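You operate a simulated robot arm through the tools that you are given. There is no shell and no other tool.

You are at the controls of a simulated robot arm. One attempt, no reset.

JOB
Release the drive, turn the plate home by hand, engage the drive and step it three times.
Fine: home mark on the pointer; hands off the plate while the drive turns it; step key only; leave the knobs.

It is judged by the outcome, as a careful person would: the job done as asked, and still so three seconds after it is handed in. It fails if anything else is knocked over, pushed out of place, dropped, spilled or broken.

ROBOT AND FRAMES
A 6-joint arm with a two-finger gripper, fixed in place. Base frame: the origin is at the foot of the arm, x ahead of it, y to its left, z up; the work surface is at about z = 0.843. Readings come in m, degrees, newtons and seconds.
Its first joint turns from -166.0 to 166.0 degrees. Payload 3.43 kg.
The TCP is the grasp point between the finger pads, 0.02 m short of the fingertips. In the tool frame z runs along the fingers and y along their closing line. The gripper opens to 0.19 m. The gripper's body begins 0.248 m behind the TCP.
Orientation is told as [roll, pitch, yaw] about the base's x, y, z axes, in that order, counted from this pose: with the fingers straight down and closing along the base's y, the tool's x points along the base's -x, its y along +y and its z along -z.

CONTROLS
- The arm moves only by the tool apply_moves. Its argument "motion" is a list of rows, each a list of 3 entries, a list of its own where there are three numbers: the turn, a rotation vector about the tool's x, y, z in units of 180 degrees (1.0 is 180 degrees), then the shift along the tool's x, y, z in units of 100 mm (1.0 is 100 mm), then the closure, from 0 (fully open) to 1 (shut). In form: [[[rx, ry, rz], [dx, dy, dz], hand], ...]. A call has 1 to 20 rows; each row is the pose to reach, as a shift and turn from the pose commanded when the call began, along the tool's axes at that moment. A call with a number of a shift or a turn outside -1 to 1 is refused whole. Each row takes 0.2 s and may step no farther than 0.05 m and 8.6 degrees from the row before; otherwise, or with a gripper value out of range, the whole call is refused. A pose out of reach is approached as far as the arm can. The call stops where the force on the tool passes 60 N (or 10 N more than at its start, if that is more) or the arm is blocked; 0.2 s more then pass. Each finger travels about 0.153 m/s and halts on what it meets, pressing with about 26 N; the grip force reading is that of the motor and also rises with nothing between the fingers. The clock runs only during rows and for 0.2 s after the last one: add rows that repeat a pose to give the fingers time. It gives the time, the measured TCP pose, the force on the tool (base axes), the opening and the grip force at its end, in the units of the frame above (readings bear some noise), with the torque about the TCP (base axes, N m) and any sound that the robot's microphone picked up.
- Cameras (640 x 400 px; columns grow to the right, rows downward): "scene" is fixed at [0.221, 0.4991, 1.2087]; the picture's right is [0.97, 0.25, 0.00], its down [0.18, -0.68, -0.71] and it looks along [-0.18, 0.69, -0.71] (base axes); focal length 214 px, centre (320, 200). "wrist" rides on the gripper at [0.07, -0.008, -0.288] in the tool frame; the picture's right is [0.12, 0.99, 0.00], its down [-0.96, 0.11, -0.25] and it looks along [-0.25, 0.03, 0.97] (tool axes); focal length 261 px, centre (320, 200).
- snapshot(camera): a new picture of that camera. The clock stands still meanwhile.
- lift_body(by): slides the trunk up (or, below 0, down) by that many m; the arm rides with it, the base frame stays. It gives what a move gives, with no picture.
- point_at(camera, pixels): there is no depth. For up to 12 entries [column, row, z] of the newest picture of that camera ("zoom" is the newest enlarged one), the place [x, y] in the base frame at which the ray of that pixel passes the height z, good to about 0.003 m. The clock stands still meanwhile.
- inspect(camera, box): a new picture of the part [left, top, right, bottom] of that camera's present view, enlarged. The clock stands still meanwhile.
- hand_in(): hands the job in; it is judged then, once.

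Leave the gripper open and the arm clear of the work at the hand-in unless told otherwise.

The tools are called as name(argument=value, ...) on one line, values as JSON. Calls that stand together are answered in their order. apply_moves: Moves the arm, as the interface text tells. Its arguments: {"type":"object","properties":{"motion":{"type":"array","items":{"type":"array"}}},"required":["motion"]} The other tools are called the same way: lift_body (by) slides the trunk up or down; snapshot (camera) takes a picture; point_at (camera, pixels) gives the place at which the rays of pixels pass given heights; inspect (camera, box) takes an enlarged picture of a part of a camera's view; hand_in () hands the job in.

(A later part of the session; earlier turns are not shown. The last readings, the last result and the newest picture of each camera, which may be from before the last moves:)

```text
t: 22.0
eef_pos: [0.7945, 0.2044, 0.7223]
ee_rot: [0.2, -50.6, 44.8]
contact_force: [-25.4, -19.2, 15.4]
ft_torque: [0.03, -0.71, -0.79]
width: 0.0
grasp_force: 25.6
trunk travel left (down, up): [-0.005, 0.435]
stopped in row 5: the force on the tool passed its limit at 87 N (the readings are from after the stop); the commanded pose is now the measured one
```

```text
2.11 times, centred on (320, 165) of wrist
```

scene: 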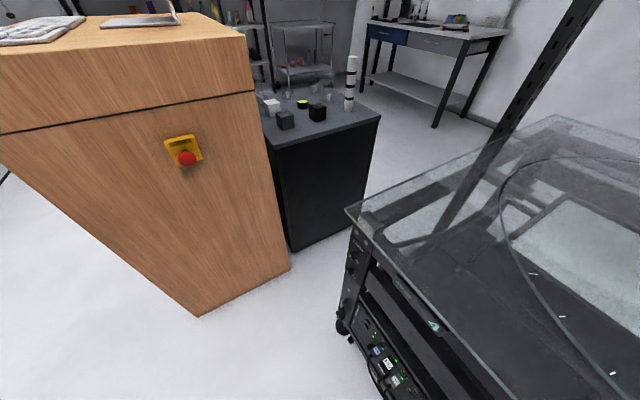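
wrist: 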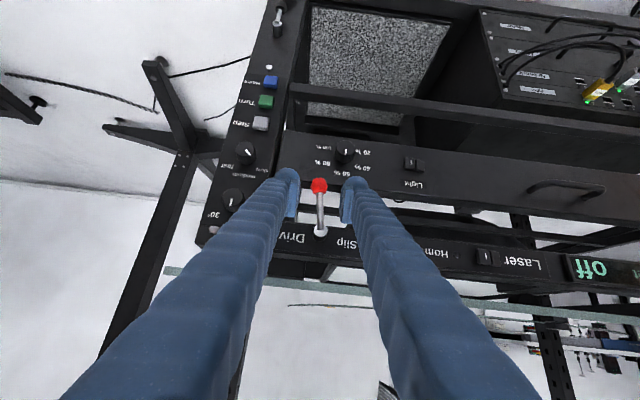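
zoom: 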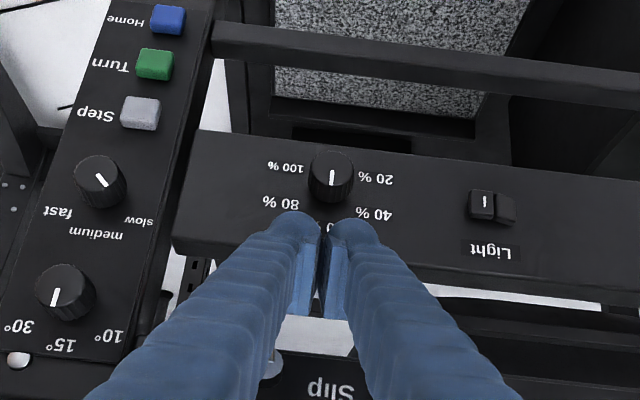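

The peg stopped against something with a push straight back (−u), probably the front of the ball, because the finger is thicker than I assumed. I'll back off and check that nothing shifted.

apply_moves(motion=[[[0, 0, 0], [0, 0, -0.2], 1], [[0, 0, 0], [0, 0, -0.4], 1]])

inspect(camera="wrist", box=[220, 70, 420, 260])

```text
t: 22.6
eef_pos: [0.776, 0.1865, 0.7456]
ee_rot: [0.1, -50.7, 45.0]
contact_force: [-0.4, -0.1, 0.0]
ft_torque: [-0.03, -0.03, -0.05]
width: 0.0002
grasp_force: 25.6
trunk travel left (down, up): [-0.005, 0.435]
```

```text
2.11 times, centred on (320, 165) of wrist
```

zoom: 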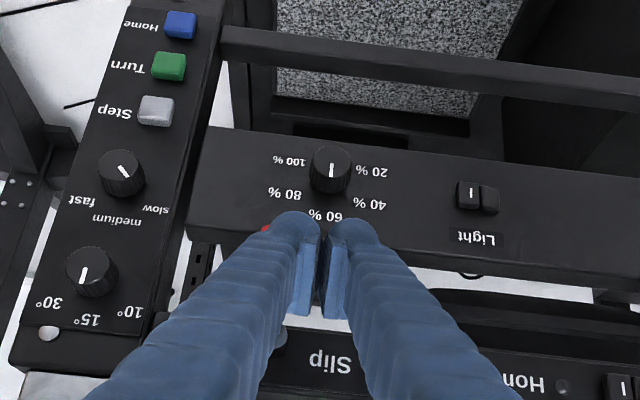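

The ball is partly hidden behind the peg, which overlaps it by about 7 mm. I'll shift another 14 mm to −v and advance again.

apply_moves(motion=[[[0, 0, 0], [0, 0.14, 0], 1], [[0, 0, 0], [0, 0.14, 0.2], 1], [[0, 0, 0], [0, 0.14, 0.4], 1], [[0, 0, 0], [0, 0.14, 0.52], 1]])

inspect(camera="wrist", box=[220, 70, 420, 260])

```text
t: 23.6
eef_pos: [0.7934, 0.2229, 0.7124]
ee_rot: [0.2, -50.6, 44.9]
contact_force: [0.9, -0.7, -0.3]
ft_torque: [0.01, -0.02, 0.01]
width: 0.0002
grasp_force: 25.9
trunk travel left (down, up): [-0.005, 0.435]
```

```text
2.11 times, centred on (320, 165) of wrist
```

zoom: 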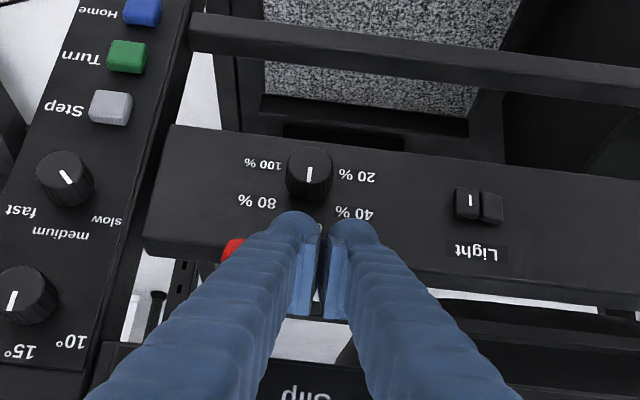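

The peg is now beside the ball (red visible at (235,250)) with no contact. I'll sweep it along the ball's arc toward +v, up to about 50°, and then look.

apply_moves(motion=[[[0, 0, 0], [0.02, -0.13, 0.018], 1], [[0, 0, 0], [0.046, -0.263, 0.037], 1], [[0, 0, 0], [0.039, -0.36, 0.032], 1], [[0, 0, 0], [0.039, -0.459, 0.032], 1], [[0, 0, 0], [0.02, -0.55, 0.016], 1], [[0, 0, 0], [0, -0.647, 0], 1]])

inspect(camera="wrist", box=[220, 70, 420, 260])

```text
t: 25.0
eef_pos: [0.8377, 0.1781, 0.7113]
ee_rot: [0.2, -50.5, 45.0]
contact_force: [-9.5, -0.8, -8.8]
ft_torque: [0.2, 0.07, -0.16]
width: 0.0
grasp_force: 25.2
trunk travel left (down, up): [-0.005, 0.435]
```

```text
2.11 times, centred on (320, 165) of wrist
```

zoom: 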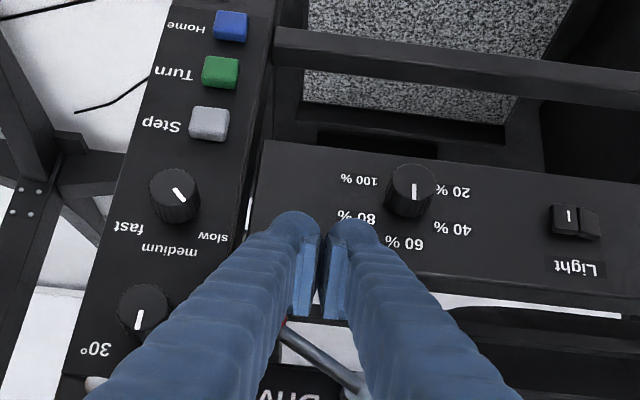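

The lever has turned to about 50°, with the rod now slanting at (320,350). I'll keep pushing mostly upward under the rod and stay away from the post.

apply_moves(motion=[[[0, 0, 0], [-0.04, -0.03, -0.03], 1], [[0, 0, 0], [-0.077, -0.06, -0.063], 1], [[0, 0, 0], [-0.116, -0.08, -0.095], 1], [[0, 0, 0], [-0.155, -0.08, -0.127], 1]])

snapshot(camera="wrist")

inspect(camera="wrist", box=[220, 70, 420, 260])

```text
t: 25.6
eef_pos: [0.8357, 0.172, 0.7151]
ee_rot: [0.7, -49.9, 44.5]
contact_force: [-11.7, -7.1, -6.5]
ft_torque: [0.16, -0.04, -0.37]
width: 0.0001
grasp_force: 26.6
trunk travel left (down, up): [-0.005, 0.435]
stopped in row 3: the force on the tool passed its limit at 65 N (the readings are from after the stop); the commanded pose is now the measured one
```

```text
taken
```

wrist: 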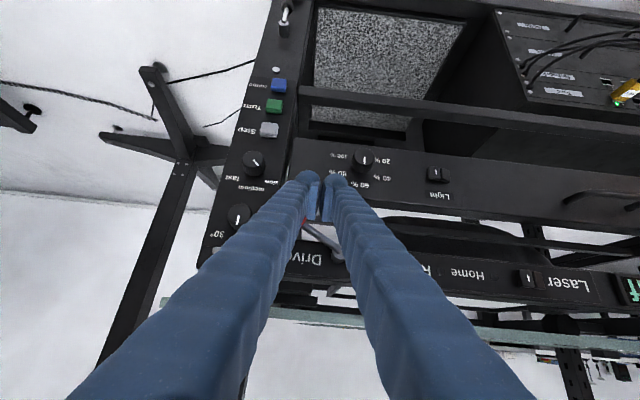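

```text
2.11 times, centred on (320, 165) of wrist
```

zoom: 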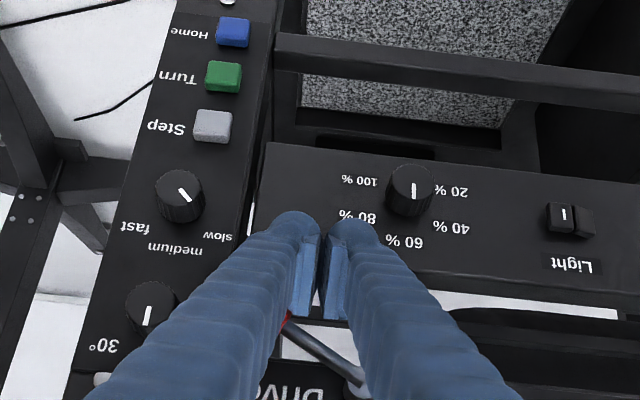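

It blocked at about 60°, which looks like the lever's stop. I'll move the peg down and away a little, back off, and look at the lever, lamps and displays.

apply_moves(motion=[[[0, 0, 0], [0.06, 0.04, 0.04], 1], [[0, 0, 0], [0.06, 0.05, -0.2], 1], [[0, 0, 0], [0.06, 0.05, -0.5], 1], [[0, 0, 0], [0.06, 0.05, -0.8], 0.9]])

snapshot(camera="wrist")

inspect(camera="wrist", box=[220, 110, 420, 280])

inspect(camera="wrist", box=[400, 180, 640, 340])

```text
t: 26.6
eef_pos: [0.7875, 0.131, 0.7637]
ee_rot: [0.7, -50.0, 44.7]
contact_force: [-0.4, 0.5, 0.6]
ft_torque: [-0.04, 0.04, 0.01]
width: 0.0191
grasp_force: 0.0
trunk travel left (down, up): [-0.005, 0.435]
```

```text
taken
```

wrist: 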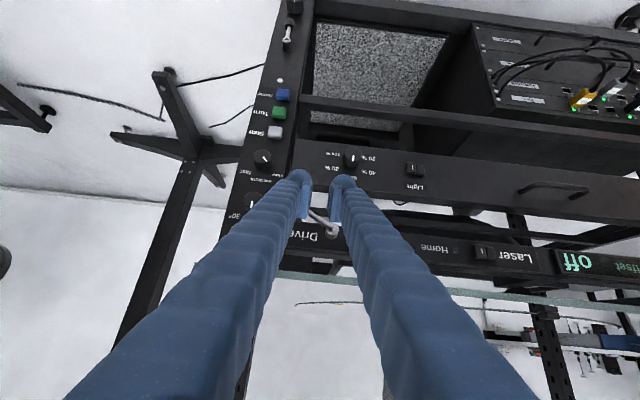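

```text
2.35 times, centred on (320, 195) of wrist
```

zoom: 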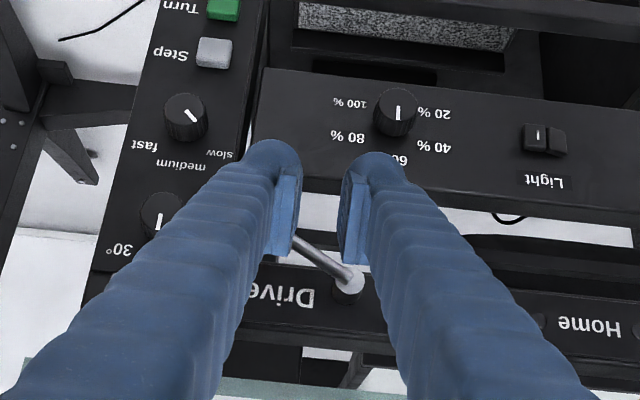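

```text
2.50 times, centred on (520, 260) of wrist
```

zoom: 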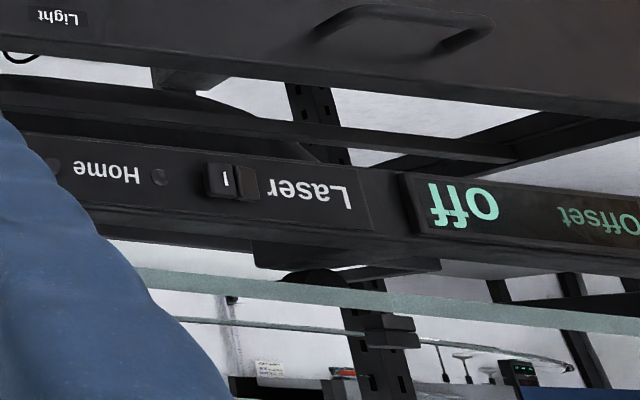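

The lever stays at about 60° and the knobs are unchanged. Now for the plate. I'll raise the trunk straight up, clear of the table, before viewing the plate from above.

lift_body(by=0.38)

```text
t: 30.3
eef_pos: [0.7892, 0.1302, 1.1426]
ee_rot: [0.7, -49.9, 44.7]
contact_force: [-0.3, -0.5, -0.1]
ft_torque: [0.01, -0.02, -0.04]
width: 0.019
grasp_force: 0.1
trunk travel left (down, up): [-0.385, 0.055]
```

I'll straighten the tool to vertical.

apply_moves(motion=[[[0, 0.0463, 0], [0, 0, 0], 1], [[0, 0.0926, 0], [0, 0.2, 0], 1], [[0, 0.139, 0], [0, 0.4, 0], 1], [[0, 0.185, 0], [0, 0.6, 0], 1], [[0, 0.231, 0], [0, 0.8, 0], 1], [[0, 0.277, 0], [0, 1.0, 0], 1]])

snapshot(camera="wrist")

```text
t: 31.7
eef_pos: [0.7179, 0.2047, 1.1425]
ee_rot: [0.6, -0.1, 45.3]
contact_force: [1.2, -0.8, -0.2]
ft_torque: [0.05, 0.05, -0.02]
width: 0.0001
grasp_force: 25.9
trunk travel left (down, up): [-0.385, 0.055]
```

```text
taken
```

wrist: 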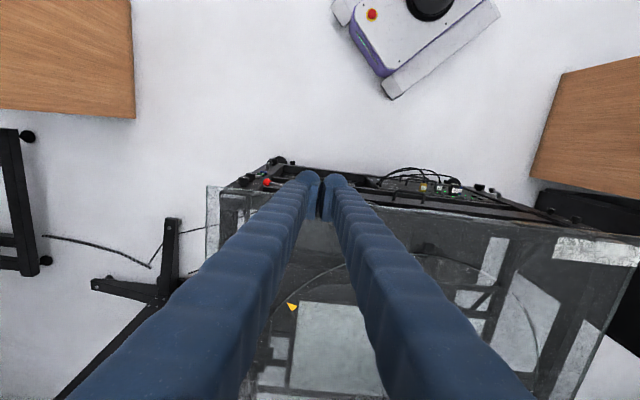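

I'll move over the near part of the plate to see the pointer, home mark and peg from above.

apply_moves(motion=[[[0, 0, 0], [-0.33, 0.27, 0], 1], [[0, 0, 0], [-0.66, 0.53, 0], 1], [[0, 0, 0], [-1, 0.8, 0], 1]])

snapshot(camera="wrist")

inspect(camera="wrist", box=[150, 180, 450, 360])

```text
t: 32.5
eef_pos: [0.7312, 0.3284, 1.1435]
ee_rot: [0.3, -0.2, 45.0]
contact_force: [-0.1, 0.2, -0.6]
ft_torque: [0.07, 0.05, 0.03]
width: 0.0002
grasp_force: 26.2
trunk travel left (down, up): [-0.385, 0.055]
```

```text
taken
```

wrist: 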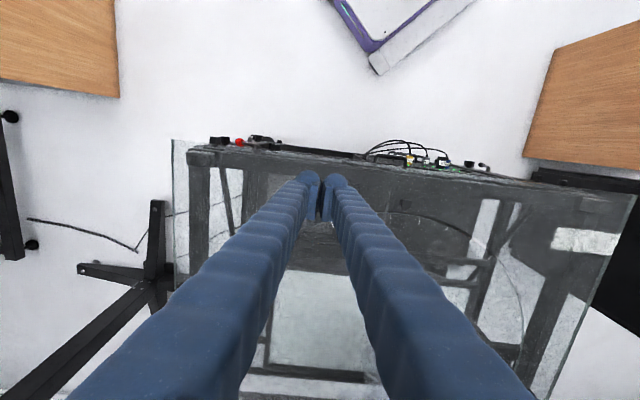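

```text
2.13 times, centred on (300, 270) of wrist
```

zoom: 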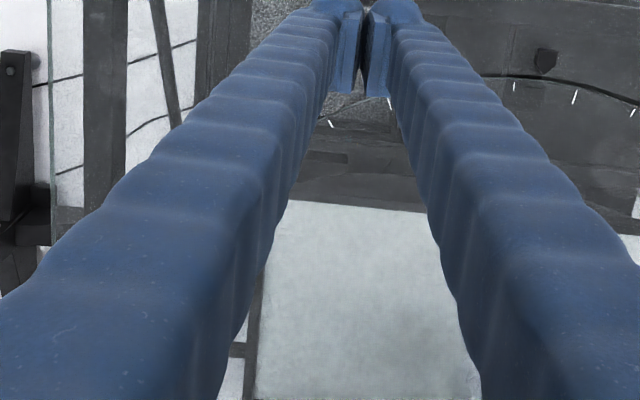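

The pointer (pentagon) is at about wrist (406,204), with ticks on the disc. The fingers block much of the view, so I'll open the hand and move further out.

apply_moves(motion=[[[0, 0, 0], [-0.33, 0.27, 0], 0.5], [[0, 0, 0], [-0.66, 0.53, 0], 0.2], [[0, 0, 0], [-1, 0.8, 0], 0], [[0, 0, 0], [-1, 0.8, 0], 0]])

snapshot(camera="wrist")

inspect(camera="wrist", box=[200, 100, 440, 250])

```text
t: 33.5
eef_pos: [0.7428, 0.4555, 1.1457]
ee_rot: [0.4, -0.1, 45.1]
contact_force: [-0.3, -0.1, -0.1]
ft_torque: [-0.15, -0.08, 0.01]
width: 0.1899
grasp_force: 0.0
trunk travel left (down, up): [-0.385, 0.055]
```

```text
taken
```

wrist: 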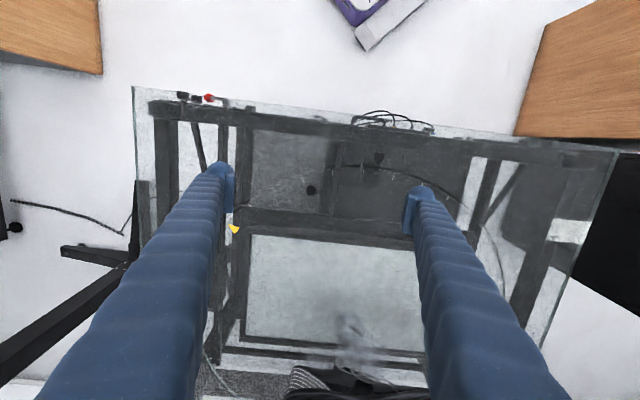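

```text
2.67 times, centred on (320, 175) of wrist
```

zoom: 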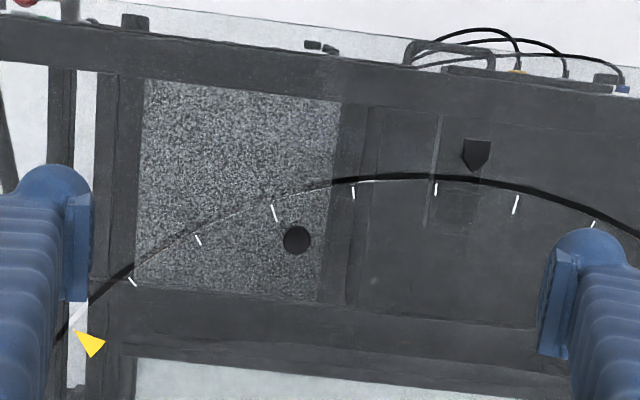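

That's an excellent view. In this zoom:
- Pointer tip (478,172), between ticks (436,189) and (516,204).
- Yellow home mark apex (75,330).
- Peg (297,240).
- There is a tick every 10°, with a long one every 30°.

So the home mark is about 55° from the pointer and the plate must turn clockwise (near rim toward image right). I'll get coordinates.

point_at(camera="zoom", pixels=[[478, 172, 0.852], [75, 330, 0.852], [297, 240, 0.87], [297, 240, 0.89], [130, 264, 0.852], [274, 197, 0.852], [430, 177, 0.852], [595, 205, 0.852], [516, 204, 0.852], [436, 189, 0.852], [353, 192, 0.852], [274, 212, 0.852]])

inspect(camera="wrist", box=[320, 90, 440, 190])

inspect(camera="wrist", box=[270, 160, 350, 220])

```text
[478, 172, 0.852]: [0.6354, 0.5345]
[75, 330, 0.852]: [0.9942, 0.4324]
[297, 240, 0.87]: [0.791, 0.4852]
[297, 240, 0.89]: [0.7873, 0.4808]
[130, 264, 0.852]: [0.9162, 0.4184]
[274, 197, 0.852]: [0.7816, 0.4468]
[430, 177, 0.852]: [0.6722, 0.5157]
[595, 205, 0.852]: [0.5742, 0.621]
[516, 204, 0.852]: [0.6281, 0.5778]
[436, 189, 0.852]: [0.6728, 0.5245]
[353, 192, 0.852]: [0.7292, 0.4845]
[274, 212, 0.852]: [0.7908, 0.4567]
```

```text
4.00 times, centred on (380, 140) of wrist
```

zoom: 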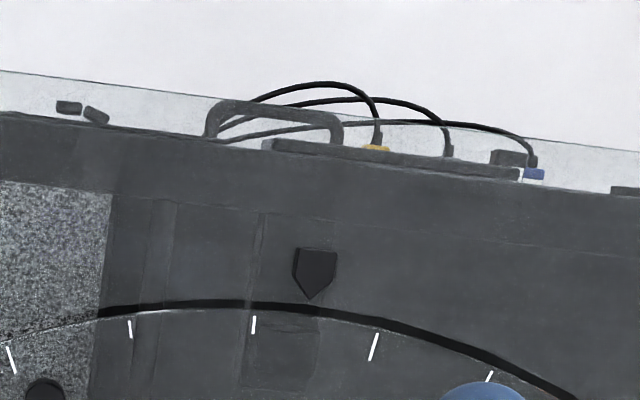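

```text
6.67 times, centred on (310, 190) of wrist
```

zoom: 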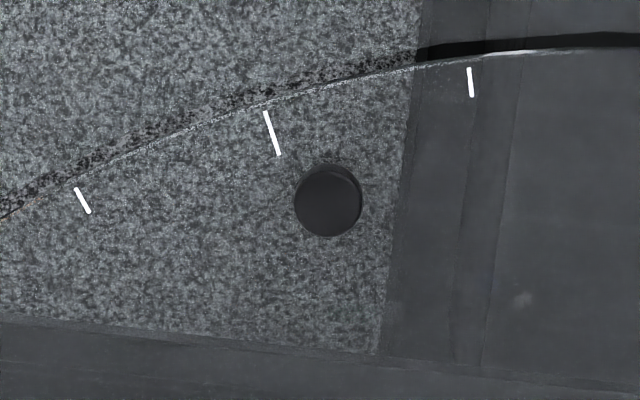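

The plate's centre is about (0.929,0.826) with rim radius about 0.41 and top at z≈0.852. The pointer is at 225° as seen from the centre, the home mark at about 279.5°, and the peg at 247.8° with radius 0.37. The plate must therefore turn clockwise by about 54.7°. I'll position the open hand over the peg and descend partway to check.

apply_moves(motion=[[[0, 0, 0], [-0.25, -0.07, 0.25], 0.2], [[0, 0, 0], [-0.521, -0.132, 0.5], 0.4], [[0, 0, 0], [-0.521, -0.132, 0.9], 0.6], [[0, 0, 0], [-0.521, -0.132, 1.0], 0.6]])

snapshot(camera="wrist")

inspect(camera="wrist", box=[260, 130, 400, 230])

```text
t: 34.5
eef_pos: [0.7911, 0.4846, 1.0448]
ee_rot: [0.4, -0.1, 45.1]
contact_force: [0.3, -0.8, 1.4]
ft_torque: [-0.02, -0.03, 0.02]
width: 0.076
grasp_force: 0.0
trunk travel left (down, up): [-0.385, 0.055]
```

```text
taken
```

wrist: 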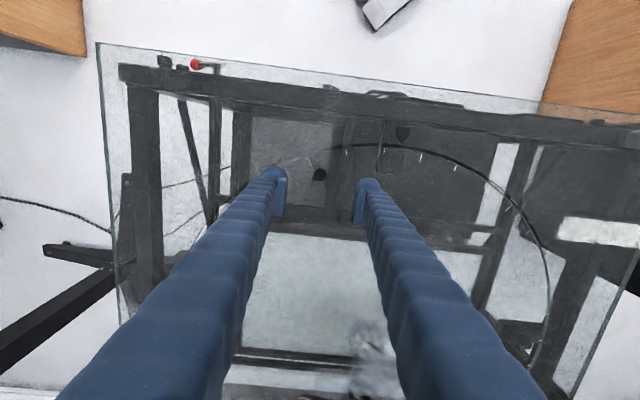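

```text
4.00 times, centred on (330, 180) of wrist
```

zoom: 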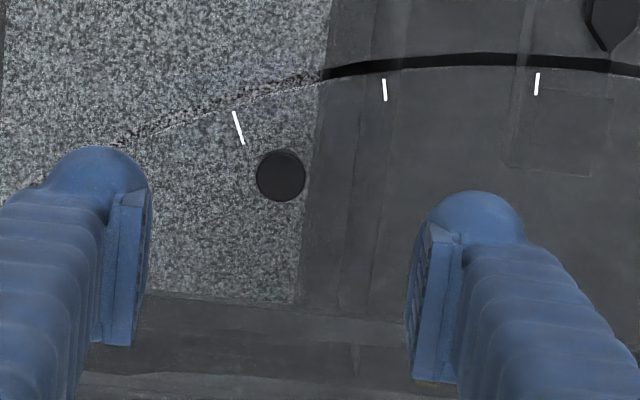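

The peg top is at wrist (320,174), centred between the fingers. I'll get its exact position.

point_at(camera="wrist", pixels=[[320.25, 174, 0.885], [320.25, 174, 0.87], [307.5, 162, 0.852], [346, 152.4, 0.852], [384, 151, 0.852], [404, 139, 0.852]])

inspect(camera="scene", box=[480, 140, 640, 300])

```text
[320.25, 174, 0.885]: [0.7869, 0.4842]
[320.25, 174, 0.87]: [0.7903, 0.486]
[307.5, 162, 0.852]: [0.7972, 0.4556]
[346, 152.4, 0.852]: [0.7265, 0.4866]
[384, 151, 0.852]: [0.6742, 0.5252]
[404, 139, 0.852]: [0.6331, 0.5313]
```

```text
2.50 times, centred on (560, 220) of scene
```

zoom: 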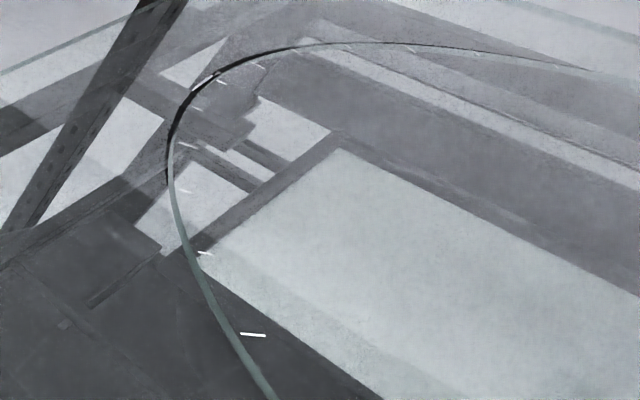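

I'll descend over the peg, first to z 0.945 and then slowly to 0.885 with the tips just above the plate.

apply_moves(motion=[[[0, 0, 0], [0.018, 0.025, 0.35], 0.6], [[0, 0, 0], [0.018, 0.025, 0.7], 0.6], [[0, 0, 0], [0.018, 0.025, 1.0], 0.6]])

apply_moves(motion=[[[0, 0, 0], [0, 0, 0.2], 0.6], [[0, 0, 0], [0, 0, 0.4], 0.6], [[0, 0, 0], [0, 0, 0.5], 0.6], [[0, 0, 0], [0, 0, 0.59], 0.6]])

inspect(camera="wrist", box=[260, 130, 400, 230])

```text
t: 35.3
eef_pos: [0.7897, 0.4854, 0.9449]
ee_rot: [0.3, -0.1, 45.1]
contact_force: [-0.3, 0.0, 0.7]
ft_torque: [0.0, 0.02, -0.02]
width: 0.0757
grasp_force: 0.0
trunk travel left (down, up): [-0.385, 0.055]
```

```text
t: 36.3
eef_pos: [0.7866, 0.4846, 0.8843]
ee_rot: [0.5, 0.0, 45.1]
contact_force: [-0.4, 0.0, 0.3]
ft_torque: [0.0, -0.02, -0.02]
width: 0.0761
grasp_force: 0.0
trunk travel left (down, up): [-0.385, 0.055]
```

```text
4.00 times, centred on (330, 180) of wrist
```

zoom: 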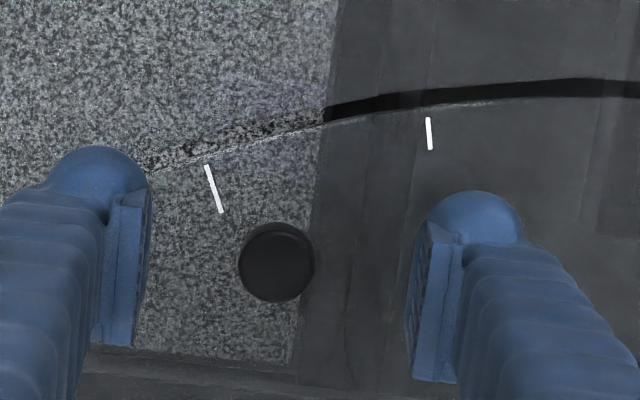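

The peg sits exactly at the TCP. I'll close gently on it.

apply_moves(motion=[[[0, 0, 0], [0, 0, 0], 0.75], [[0, 0, 0], [0, 0, 0], 0.85], [[0, 0, 0], [0, 0, 0], 0.95], [[0, 0, 0], [0, 0, 0], 0.95]])

```text
t: 37.3
eef_pos: [0.7882, 0.4864, 0.8899]
ee_rot: [0.3, -0.6, 45.1]
contact_force: [3.4, 5.8, 32.5]
ft_torque: [-0.18, -0.36, -0.05]
width: 0.0078
grasp_force: 0.0
trunk travel left (down, up): [-0.385, 0.055]
```

The width is only 7.8 mm with 32 N upward, so the fingers have probably ridden over the peg's top. I'll look before doing anything.

inspect(camera="wrist", box=[260, 130, 400, 230])

```text
4.00 times, centred on (330, 180) of wrist
```

zoom: 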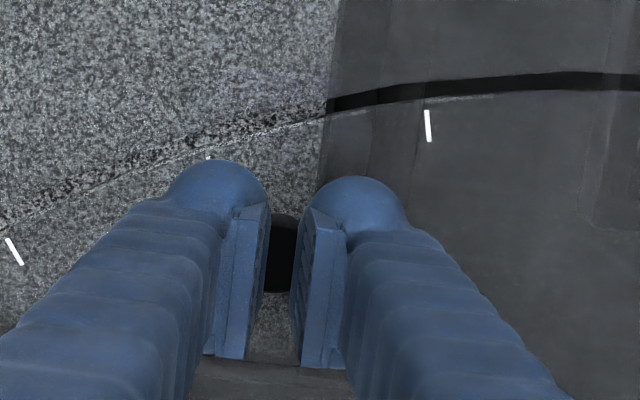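

The fingertips are resting on top of the peg, so its top is about z 0.869 and it is shorter than I assumed. I'll open and go lower, to TCP z 0.874 with tips around 0.854, before closing.

apply_moves(motion=[[[0, 0, 0], [0, 0, 0], 0.8], [[0, 0, 0], [0, 0, 0], 0.65], [[0, 0, 0], [0, 0, 0], 0.65], [[0, 0, 0], [0, 0, 0.05], 0.65], [[0, 0, 0], [0, 0, 0.1], 0.65]])

inspect(camera="wrist", box=[260, 130, 400, 230])

```text
t: 38.5
eef_pos: [0.788, 0.4861, 0.8763]
ee_rot: [0.4, -0.1, 45.2]
contact_force: [-0.1, 0.8, -1.0]
ft_torque: [0.02, -0.05, 0.04]
width: 0.0664
grasp_force: 0.0
trunk travel left (down, up): [-0.385, 0.055]
```

```text
4.00 times, centred on (330, 180) of wrist
```

zoom: 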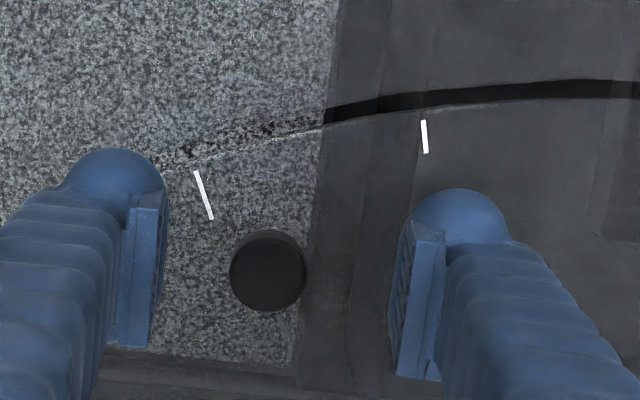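

No contact yet with the tips at about 0.856. I'll go 4 mm lower, slowly, then close.

apply_moves(motion=[[[0, 0, 0], [0, 0, 0.015], 0.65], [[0, 0, 0], [0, -0.02, 0.03], 0.65], [[0, 0, 0], [0, -0.02, 0.04], 0.65]])

apply_moves(motion=[[[0, 0, 0], [0, 0, 0], 0.75], [[0, 0, 0], [0, 0, 0], 0.85], [[0, 0, 0], [0, 0, 0], 0.95], [[0, 0, 0], [0, 0, 0], 0.95]])

inspect(camera="wrist", box=[260, 130, 400, 230])

```text
t: 39.3
eef_pos: [0.7877, 0.485, 0.8713]
ee_rot: [0.4, -0.1, 45.1]
contact_force: [-0.1, 0.0, 0.3]
ft_torque: [0.02, -0.05, 0.03]
width: 0.0665
grasp_force: 0.1
trunk travel left (down, up): [-0.385, 0.055]
```

```text
t: 40.3
eef_pos: [0.7883, 0.4834, 0.8718]
ee_rot: [0.3, 0.0, 45.1]
contact_force: [-0.6, -4.8, -1.4]
ft_torque: [-0.1, 0.06, -0.04]
width: 0.0214
grasp_force: 44.8
trunk travel left (down, up): [-0.385, 0.055]
```

```text
4.00 times, centred on (330, 180) of wrist
```

zoom: 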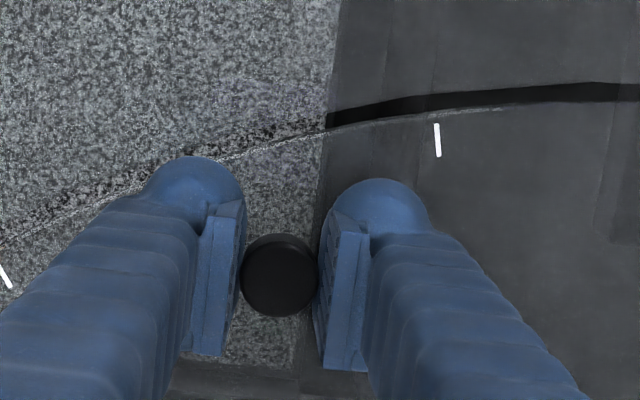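

The peg is held firmly at 21.4 mm. I'll turn the plate clockwise along the arc, with a 10° first segment at gentle speed, and watch the forces.

apply_moves(motion=[[[0, 0, 0], [0.028, 0.075, 0], 0.95], [[0, 0, 0], [0.059, 0.15, 0], 0.95], [[0, 0, 0], [0.1115, 0.303, 0], 0.95], [[0, 0, 0], [0.157, 0.458, 0], 0.95], [[0, 0, 0], [0.196, 0.615, 0], 0.95]])

snapshot(camera="wrist")

```text
t: 41.5
eef_pos: [0.7295, 0.5155, 0.8729]
ee_rot: [0.4, -0.1, 45.3]
contact_force: [-0.3, 6.1, -8.5]
ft_torque: [-0.31, 0.05, 0.12]
width: 0.0214
grasp_force: 44.7
trunk travel left (down, up): [-0.385, 0.055]
```

```text
taken
```

wrist: 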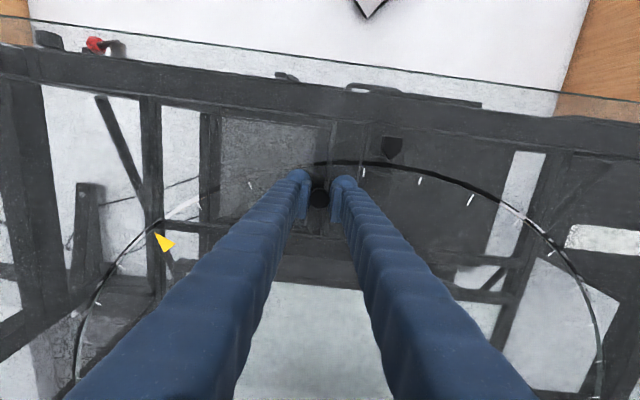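

The plate turns freely at under 10 N, so the drive is released. I'll continue the arc by another 15°.

apply_moves(motion=[[[0, 0, 0], [0.032, 0.158, 0], 0.95], [[0, 0, 0], [0.057, 0.318, 0], 0.95], [[0, 0, 0], [0.075, 0.479, 0], 0.95], [[0, 0, 0], [0.086, 0.64, 0], 0.95], [[0, 0, 0], [0.09, 0.801, 0], 0.95], [[0, 0, 0], [0.087, 0.963, 0], 0.95]])

snapshot(camera="wrist")

```text
t: 42.9
eef_pos: [0.6567, 0.5774, 0.8731]
ee_rot: [0.4, -0.1, 45.2]
contact_force: [-1.8, 3.6, -1.5]
ft_torque: [-0.29, 0.05, 0.4]
width: 0.0215
grasp_force: 45.5
trunk travel left (down, up): [-0.385, 0.055]
```

```text
taken
```

wrist: 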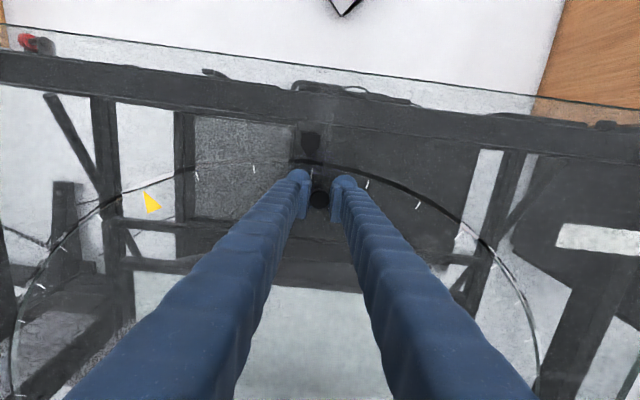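

Smooth so far. Another 15° along the arc.

apply_moves(motion=[[[0, 0, 0], [-0.01, 0.161, 0], 0.95], [[0, 0, 0], [-0.027, 0.322, 0], 0.95], [[0, 0, 0], [-0.051, 0.482, 0], 0.95], [[0, 0, 0], [-0.082, 0.64, 0], 0.95], [[0, 0, 0], [-0.12, 0.797, 0], 0.95], [[0, 0, 0], [-0.165, 0.953, 0], 0.95]])

snapshot(camera="wrist")

```text
t: 44.3
eef_pos: [0.6006, 0.6547, 0.8731]
ee_rot: [0.4, -0.2, 45.2]
contact_force: [-0.8, 2.2, -6.7]
ft_torque: [0.23, -0.29, 0.37]
width: 0.0213
grasp_force: 45.1
trunk travel left (down, up): [-0.385, 0.055]
```

```text
taken
```

wrist: 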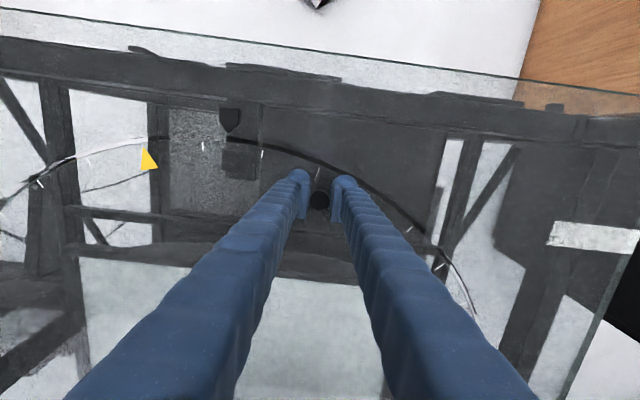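

About 14° remain. I'll go roughly 11.7° and then measure the remaining error.

apply_moves(motion=[[[0, 0, 0], [-0.052, 0.153, 0], 0.95], [[0, 0, 0], [-0.11, 0.304, 0], 0.95], [[0, 0, 0], [-0.174, 0.452, 0], 0.95], [[0, 0, 0], [-0.245, 0.597, 0], 0.95], [[0, 0, 0], [-0.296, 0.692, 0], 0.95]])

snapshot(camera="wrist")

inspect(camera="wrist", box=[120, 60, 280, 200])

```text
t: 45.5
eef_pos: [0.5724, 0.7252, 0.8747]
ee_rot: [0.4, -0.1, 45.0]
contact_force: [1.0, 2.4, -11.3]
ft_torque: [0.1, -0.26, 0.23]
width: 0.0215
grasp_force: 44.9
trunk travel left (down, up): [-0.385, 0.055]
```

```text
taken
```

wrist: 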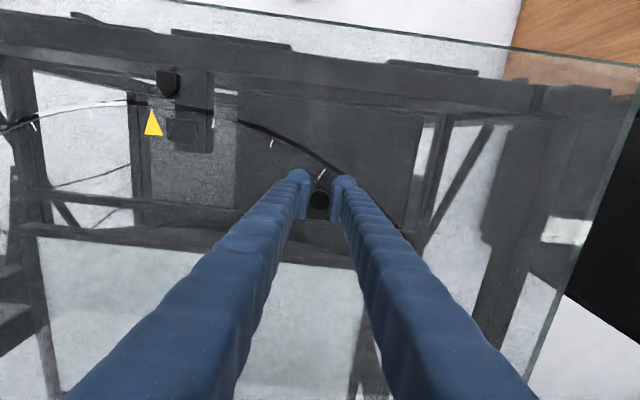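

```text
2.86 times, centred on (200, 130) of wrist
```

zoom: 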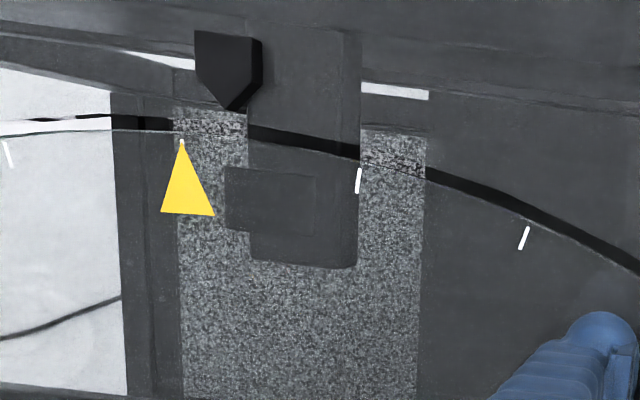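

The home mark apex (181,140 in the zoom) is still about 2–3° short of the pointer tip (228,108). I'll measure exactly.

point_at(camera="zoom", pixels=[[181, 140, 0.85], [228, 108, 0.85], [228, 108, 0.86], [228, 108, 0.87], [358, 182, 0.85], [524, 240, 0.85], [8, 155, 0.85], [188, 213, 0.85]])

inspect(camera="wrist", box=[140, 60, 200, 120])

```text
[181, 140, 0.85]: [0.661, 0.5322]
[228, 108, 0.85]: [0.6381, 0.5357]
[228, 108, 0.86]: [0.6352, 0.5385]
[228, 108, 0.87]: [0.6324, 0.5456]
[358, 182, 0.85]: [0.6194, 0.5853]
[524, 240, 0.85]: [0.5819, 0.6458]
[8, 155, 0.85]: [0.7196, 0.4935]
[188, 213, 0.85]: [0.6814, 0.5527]
```

```text
6.67 times, centred on (170, 90) of wrist
```

zoom: 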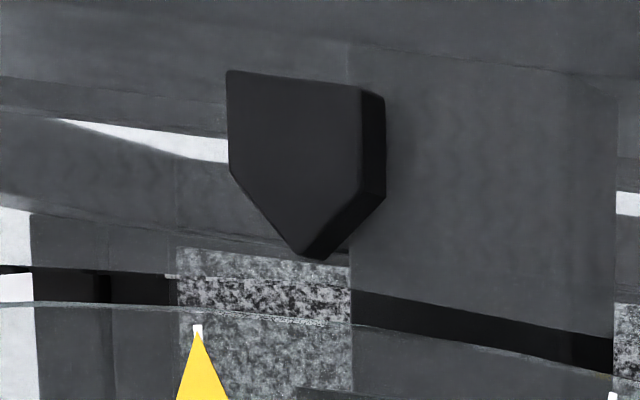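

The pointer is at 224.9° and the home mark at 227.75°, so 2.8° remain. I'll creep 2.6° further and re-measure.

apply_moves(motion=[[[0, 0, 0], [-0.021, 0.037, 0], 0.95], [[0, 0, 0], [-0.042, 0.073, 0], 0.95], [[0, 0, 0], [-0.064, 0.11, 0], 0.95], [[0, 0, 0], [-0.085, 0.145, 0], 0.95], [[0, 0, 0], [-0.085, 0.145, 0], 0.95]])

inspect(camera="wrist", box=[90, 60, 250, 160])

```text
t: 46.7
eef_pos: [0.5687, 0.7409, 0.8743]
ee_rot: [0.3, -0.1, 45.1]
contact_force: [-1.0, 0.2, -7.4]
ft_torque: [-0.12, 0.2, -0.01]
width: 0.0215
grasp_force: 45.1
trunk travel left (down, up): [-0.385, 0.055]
```

```text
4.00 times, centred on (170, 110) of wrist
```

zoom: 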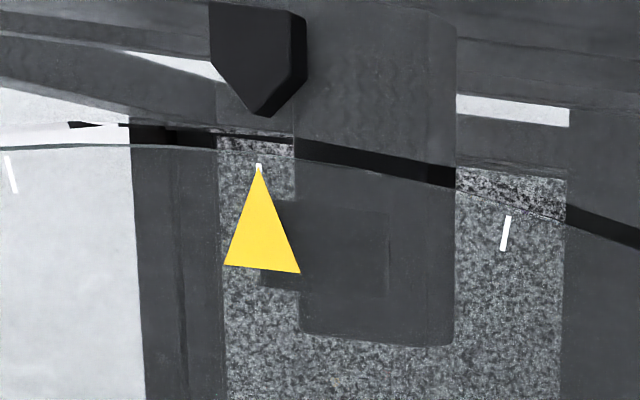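

point_at(camera="zoom", pixels=[[258, 165, 0.85], [258, 114, 0.85], [266, 117, 0.843], [506, 232, 0.85], [11, 175, 0.85], [262, 268, 0.85]])

inspect(camera="wrist", box=[130, 60, 190, 120])

```text
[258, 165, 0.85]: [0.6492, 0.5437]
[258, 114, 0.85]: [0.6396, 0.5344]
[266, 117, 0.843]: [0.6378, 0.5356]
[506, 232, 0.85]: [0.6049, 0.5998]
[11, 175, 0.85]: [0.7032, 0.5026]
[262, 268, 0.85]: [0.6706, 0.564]
```

```text
6.67 times, centred on (160, 90) of wrist
```

zoom: 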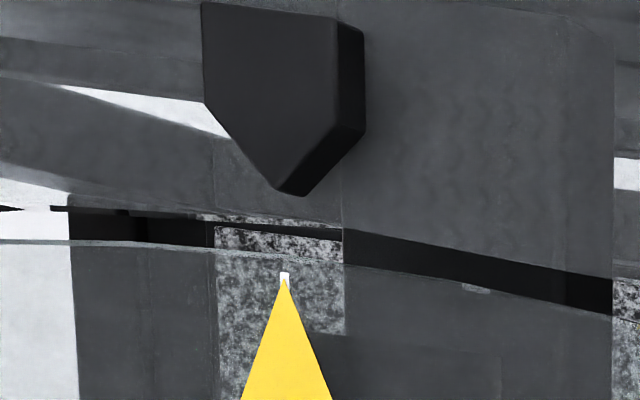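

The home mark is now at about 225.1° and the pointer at about 225.1°, so they are aligned within about 0.3°. I'll open the fingers and re-check before lifting.

apply_moves(motion=[[[0, 0, 0], [0, 0, 0], 0.85], [[0, 0, 0], [0, 0, 0], 0.75], [[0, 0, 0], [0, 0, 0], 0.65], [[0, 0, 0], [0, 0, -0.2], 0.65], [[0, 0, 0], [0, 0, -0.6], 0.65], [[0, 0, 0], [0, 0, -1.0], 0.65]])

snapshot(camera="wrist")

inspect(camera="wrist", box=[140, 60, 300, 160])

```text
t: 48.1
eef_pos: [0.5678, 0.7385, 0.9746]
ee_rot: [0.4, -0.2, 45.1]
contact_force: [-0.4, -0.9, -0.1]
ft_torque: [0.05, -0.05, 0.0]
width: 0.0667
grasp_force: 0.0
trunk travel left (down, up): [-0.385, 0.055]
```

```text
taken
```

wrist: 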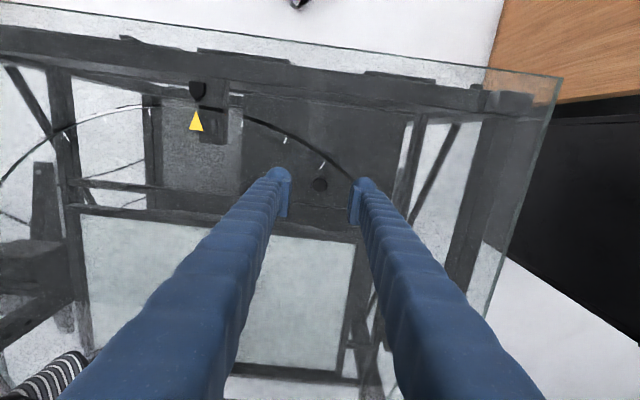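

```text
4.00 times, centred on (220, 110) of wrist
```

zoom: 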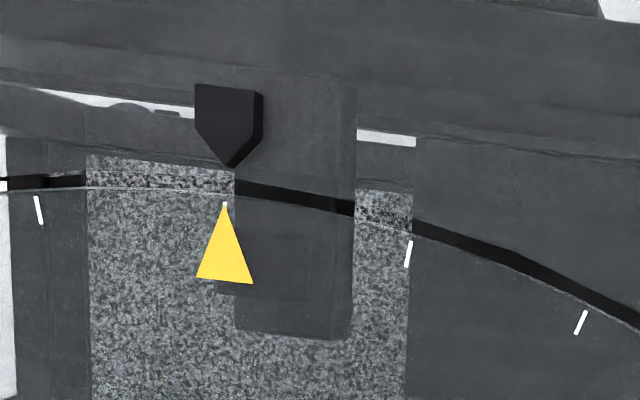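

I'll measure the alignment after the release.

point_at(camera="zoom", pixels=[[224, 203, 0.85], [228, 166, 0.85], [232, 168, 0.843], [408, 254, 0.85], [39, 211, 0.85], [224, 281, 0.85], [580, 322, 0.85]])

snapshot(camera="scene")

```text
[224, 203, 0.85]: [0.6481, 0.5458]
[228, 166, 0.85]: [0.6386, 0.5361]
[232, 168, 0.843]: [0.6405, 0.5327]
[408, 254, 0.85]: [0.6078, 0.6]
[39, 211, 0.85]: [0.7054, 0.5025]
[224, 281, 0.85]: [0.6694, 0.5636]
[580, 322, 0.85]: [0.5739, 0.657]
```

```text
taken
```

scene: 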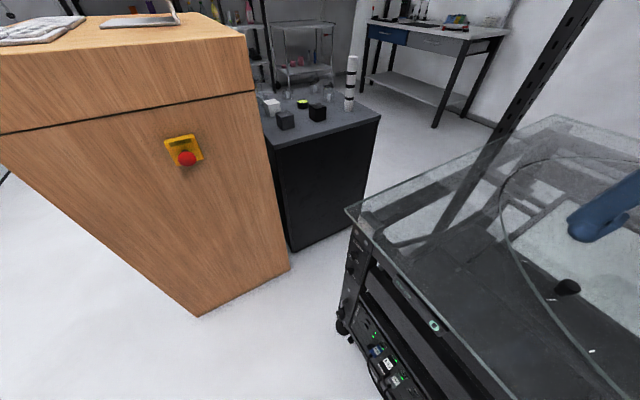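

Aligned within about 0.3°. The Steps display at (433,325) seems to have changed, so I'll enlarge it.

inspect(camera="scene", box=[380, 270, 480, 350])

```text
5.00 times, centred on (430, 310) of scene
```

zoom: 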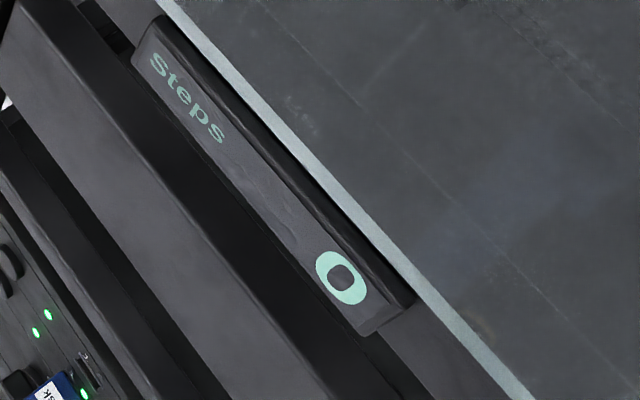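

The Steps counter now reads 0, so home has been recognised. Next I'll engage the drive again. I'll lift up and travel back to the right-front, above everything.

apply_moves(motion=[[[0, 0, 0], [0, 0, -0.4], 0.65], [[0, 0, 0], [0, 0, -0.8], 0.65], [[0, 0, 0], [0, 0, -1], 0.65]])

apply_moves(motion=[[[0, 0, 0], [0.18, -0.32, -0.22], 0.8], [[0, 0, 0], [0.36, -0.64, -0.44], 1], [[0, 0, 0], [0.54, -0.97, -0.65], 1]])

apply_moves(motion=[[[0, 0, 0], [0.18, -0.32, 0], 1], [[0, 0, 0], [0.36, -0.64, 0], 1], [[0, 0, 0], [0.54, -0.97, 0], 1]])

apply_moves(motion=[[[0, 0, 0], [0.18, -0.32, 0], 1], [[0, 0, 0], [0.36, -0.64, 0], 1], [[0, 0, 0], [0.54, -0.97, 0], 1]])

apply_moves(motion=[[[0, 0, 0], [0.18, -0.32, 0], 1], [[0, 0, 0], [0.36, -0.64, 0], 1], [[0, 0, 0], [0.54, -0.97, 0], 1]])

apply_moves(motion=[[[0, 0, 0], [0.18, -0.32, 0], 1], [[0, 0, 0], [0.36, -0.64, 0], 1], [[0, 0, 0], [0.54, -0.97, 0], 1]])

snapshot(camera="wrist")

```text
t: 48.9
eef_pos: [0.5684, 0.7399, 1.0747]
ee_rot: [0.4, -0.1, 45.1]
contact_force: [-0.6, 0.4, -0.3]
ft_torque: [-0.01, -0.02, -0.03]
width: 0.0664
grasp_force: 0.0
trunk travel left (down, up): [-0.385, 0.055]
```

```text
t: 49.7
eef_pos: [0.5992, 0.6332, 1.1387]
ee_rot: [0.4, -0.1, 45.2]
contact_force: [-0.1, -0.3, -0.1]
ft_torque: [0.02, 0.0, -0.02]
width: 0.0
grasp_force: 25.6
trunk travel left (down, up): [-0.385, 0.055]
```

```text
t: 50.5
eef_pos: [0.6303, 0.5243, 1.1373]
ee_rot: [0.4, -0.1, 45.1]
contact_force: [1.4, 0.1, 0.9]
ft_torque: [-0.04, 0.01, 0.0]
width: 0.0
grasp_force: 26.0
trunk travel left (down, up): [-0.385, 0.055]
```

```text
t: 51.3
eef_pos: [0.6619, 0.4176, 1.1371]
ee_rot: [0.4, -0.1, 45.1]
contact_force: [0.2, 0.7, -0.9]
ft_torque: [-0.01, 0.02, 0.01]
width: 0.0
grasp_force: 26.2
trunk travel left (down, up): [-0.385, 0.055]
```

```text
t: 52.1
eef_pos: [0.6921, 0.3106, 1.1365]
ee_rot: [0.4, -0.1, 45.2]
contact_force: [-0.3, 0.4, 0.0]
ft_torque: [-0.01, 0.05, 0.03]
width: 0.0001
grasp_force: 26.0
trunk travel left (down, up): [-0.385, 0.055]
```

```text
t: 52.9
eef_pos: [0.7226, 0.2051, 1.1348]
ee_rot: [0.4, 0.0, 45.1]
contact_force: [0.3, -0.4, -0.1]
ft_torque: [0.04, 0.05, -0.01]
width: 0.0002
grasp_force: 26.1
trunk travel left (down, up): [-0.385, 0.055]
```

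```text
taken
```

wrist: 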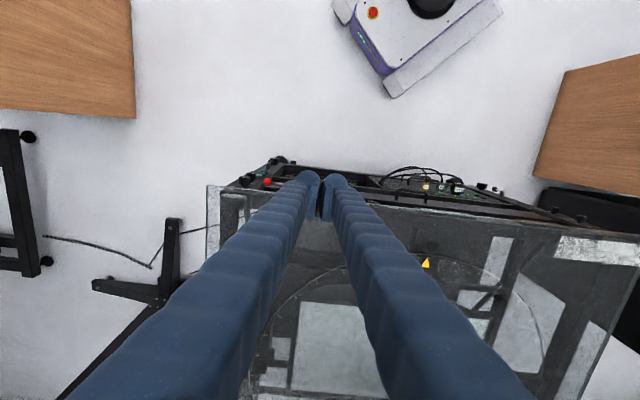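

I'm above the front-right again. To turn the lever back, I'll push the ball from above and from its +v side with closed fingers at a 30° tilt. First I'll tilt and shift sideways in front of the face.

apply_moves(motion=[[[0, -0.042, 0], [0.05, -0.3, 0], 1], [[0, -0.084, 0], [0.1, -0.6, 0], 1], [[0, -0.126, 0], [0.2, -0.8, 0], 1], [[0, -0.167, 0], [0.3, -1.0, 0], 1]])

apply_moves(motion=[[[0, 0, 0], [0, -0.3, 0], 1]])

lift_body(by=-0.33)

snapshot(camera="wrist")

```text
t: 53.9
eef_pos: [0.7689, 0.109, 1.1313]
ee_rot: [1.0, -29.8, 44.1]
contact_force: [2.2, -0.4, 0.6]
ft_torque: [0.03, 0.38, 0.2]
width: 0.0
grasp_force: 25.8
trunk travel left (down, up): [-0.385, 0.055]
```

```text
t: 54.3
eef_pos: [0.7936, 0.0928, 1.1326]
ee_rot: [0.4, -30.2, 44.8]
contact_force: [0.2, 0.2, 0.1]
ft_torque: [-0.04, 0.04, 0.05]
width: 0.0
grasp_force: 26.0
trunk travel left (down, up): [-0.385, 0.055]
```

```text
t: 57.6
eef_pos: [0.793, 0.0922, 0.8043]
ee_rot: [0.5, -30.2, 44.9]
contact_force: [-0.1, -0.1, 0.2]
ft_torque: [-0.03, 0.01, 0.01]
width: 0.0
grasp_force: 26.1
trunk travel left (down, up): [-0.055, 0.385]
```

```text
taken
```

wrist: 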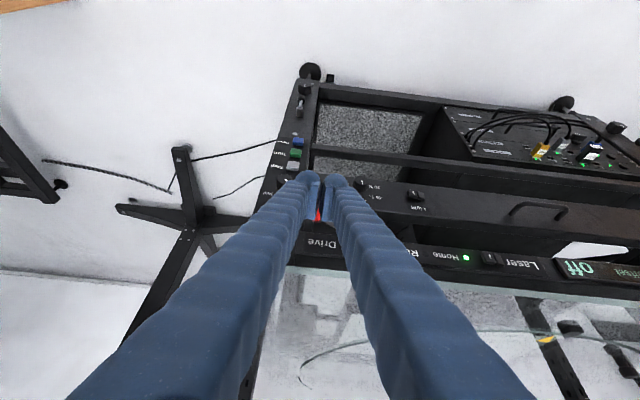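

The Home lamp is lit green at (465,257), so the plate is home. The red ball shows behind the finger gap at (318,215). I'll enlarge it.

inspect(camera="wrist", box=[240, 130, 400, 270])

inspect(camera="wrist", box=[380, 200, 640, 360])

```text
2.86 times, centred on (320, 200) of wrist
```

zoom: 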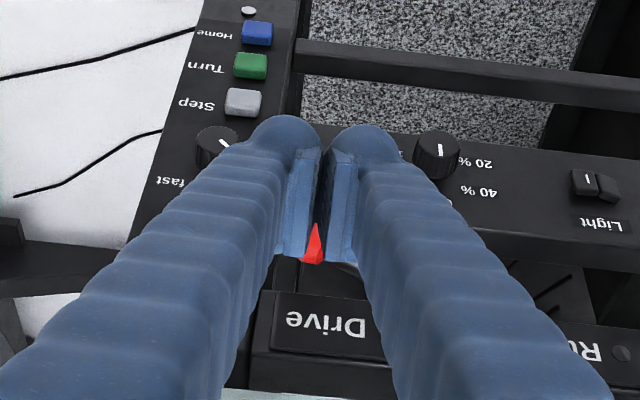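

```text
2.46 times, centred on (510, 280) of wrist
```

zoom: 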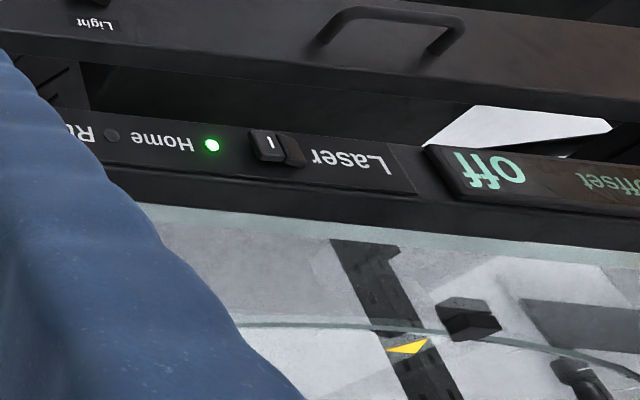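

The Home lamp is green and the rim looks aligned. I'll bring the fingertips to just above the ball.

apply_moves(motion=[[[0, 0, 0], [-0.21, -0.015, 0.23], 1], [[0, 0, 0], [-0.42, -0.03, 0.46], 1], [[0, 0, 0], [-0.623, -0.044, 0.699], 1]])

inspect(camera="wrist", box=[240, 130, 400, 270])

```text
t: 58.4
eef_pos: [0.8596, 0.1527, 0.7752]
ee_rot: [0.6, -30.2, 44.9]
contact_force: [-0.6, 0.4, 0.6]
ft_torque: [0.02, -0.02, -0.05]
width: 0.0002
grasp_force: 25.4
trunk travel left (down, up): [-0.055, 0.385]
```

```text
2.86 times, centred on (320, 200) of wrist
```

zoom: 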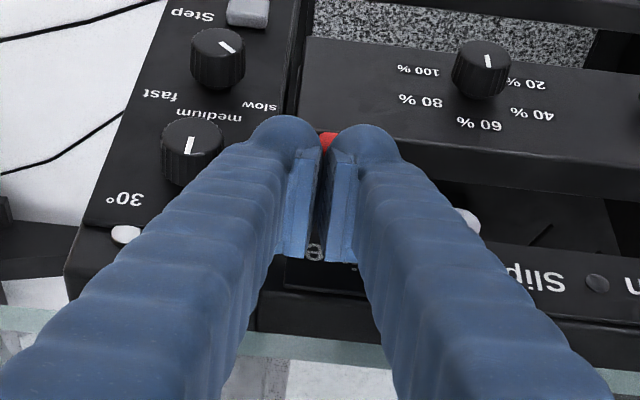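

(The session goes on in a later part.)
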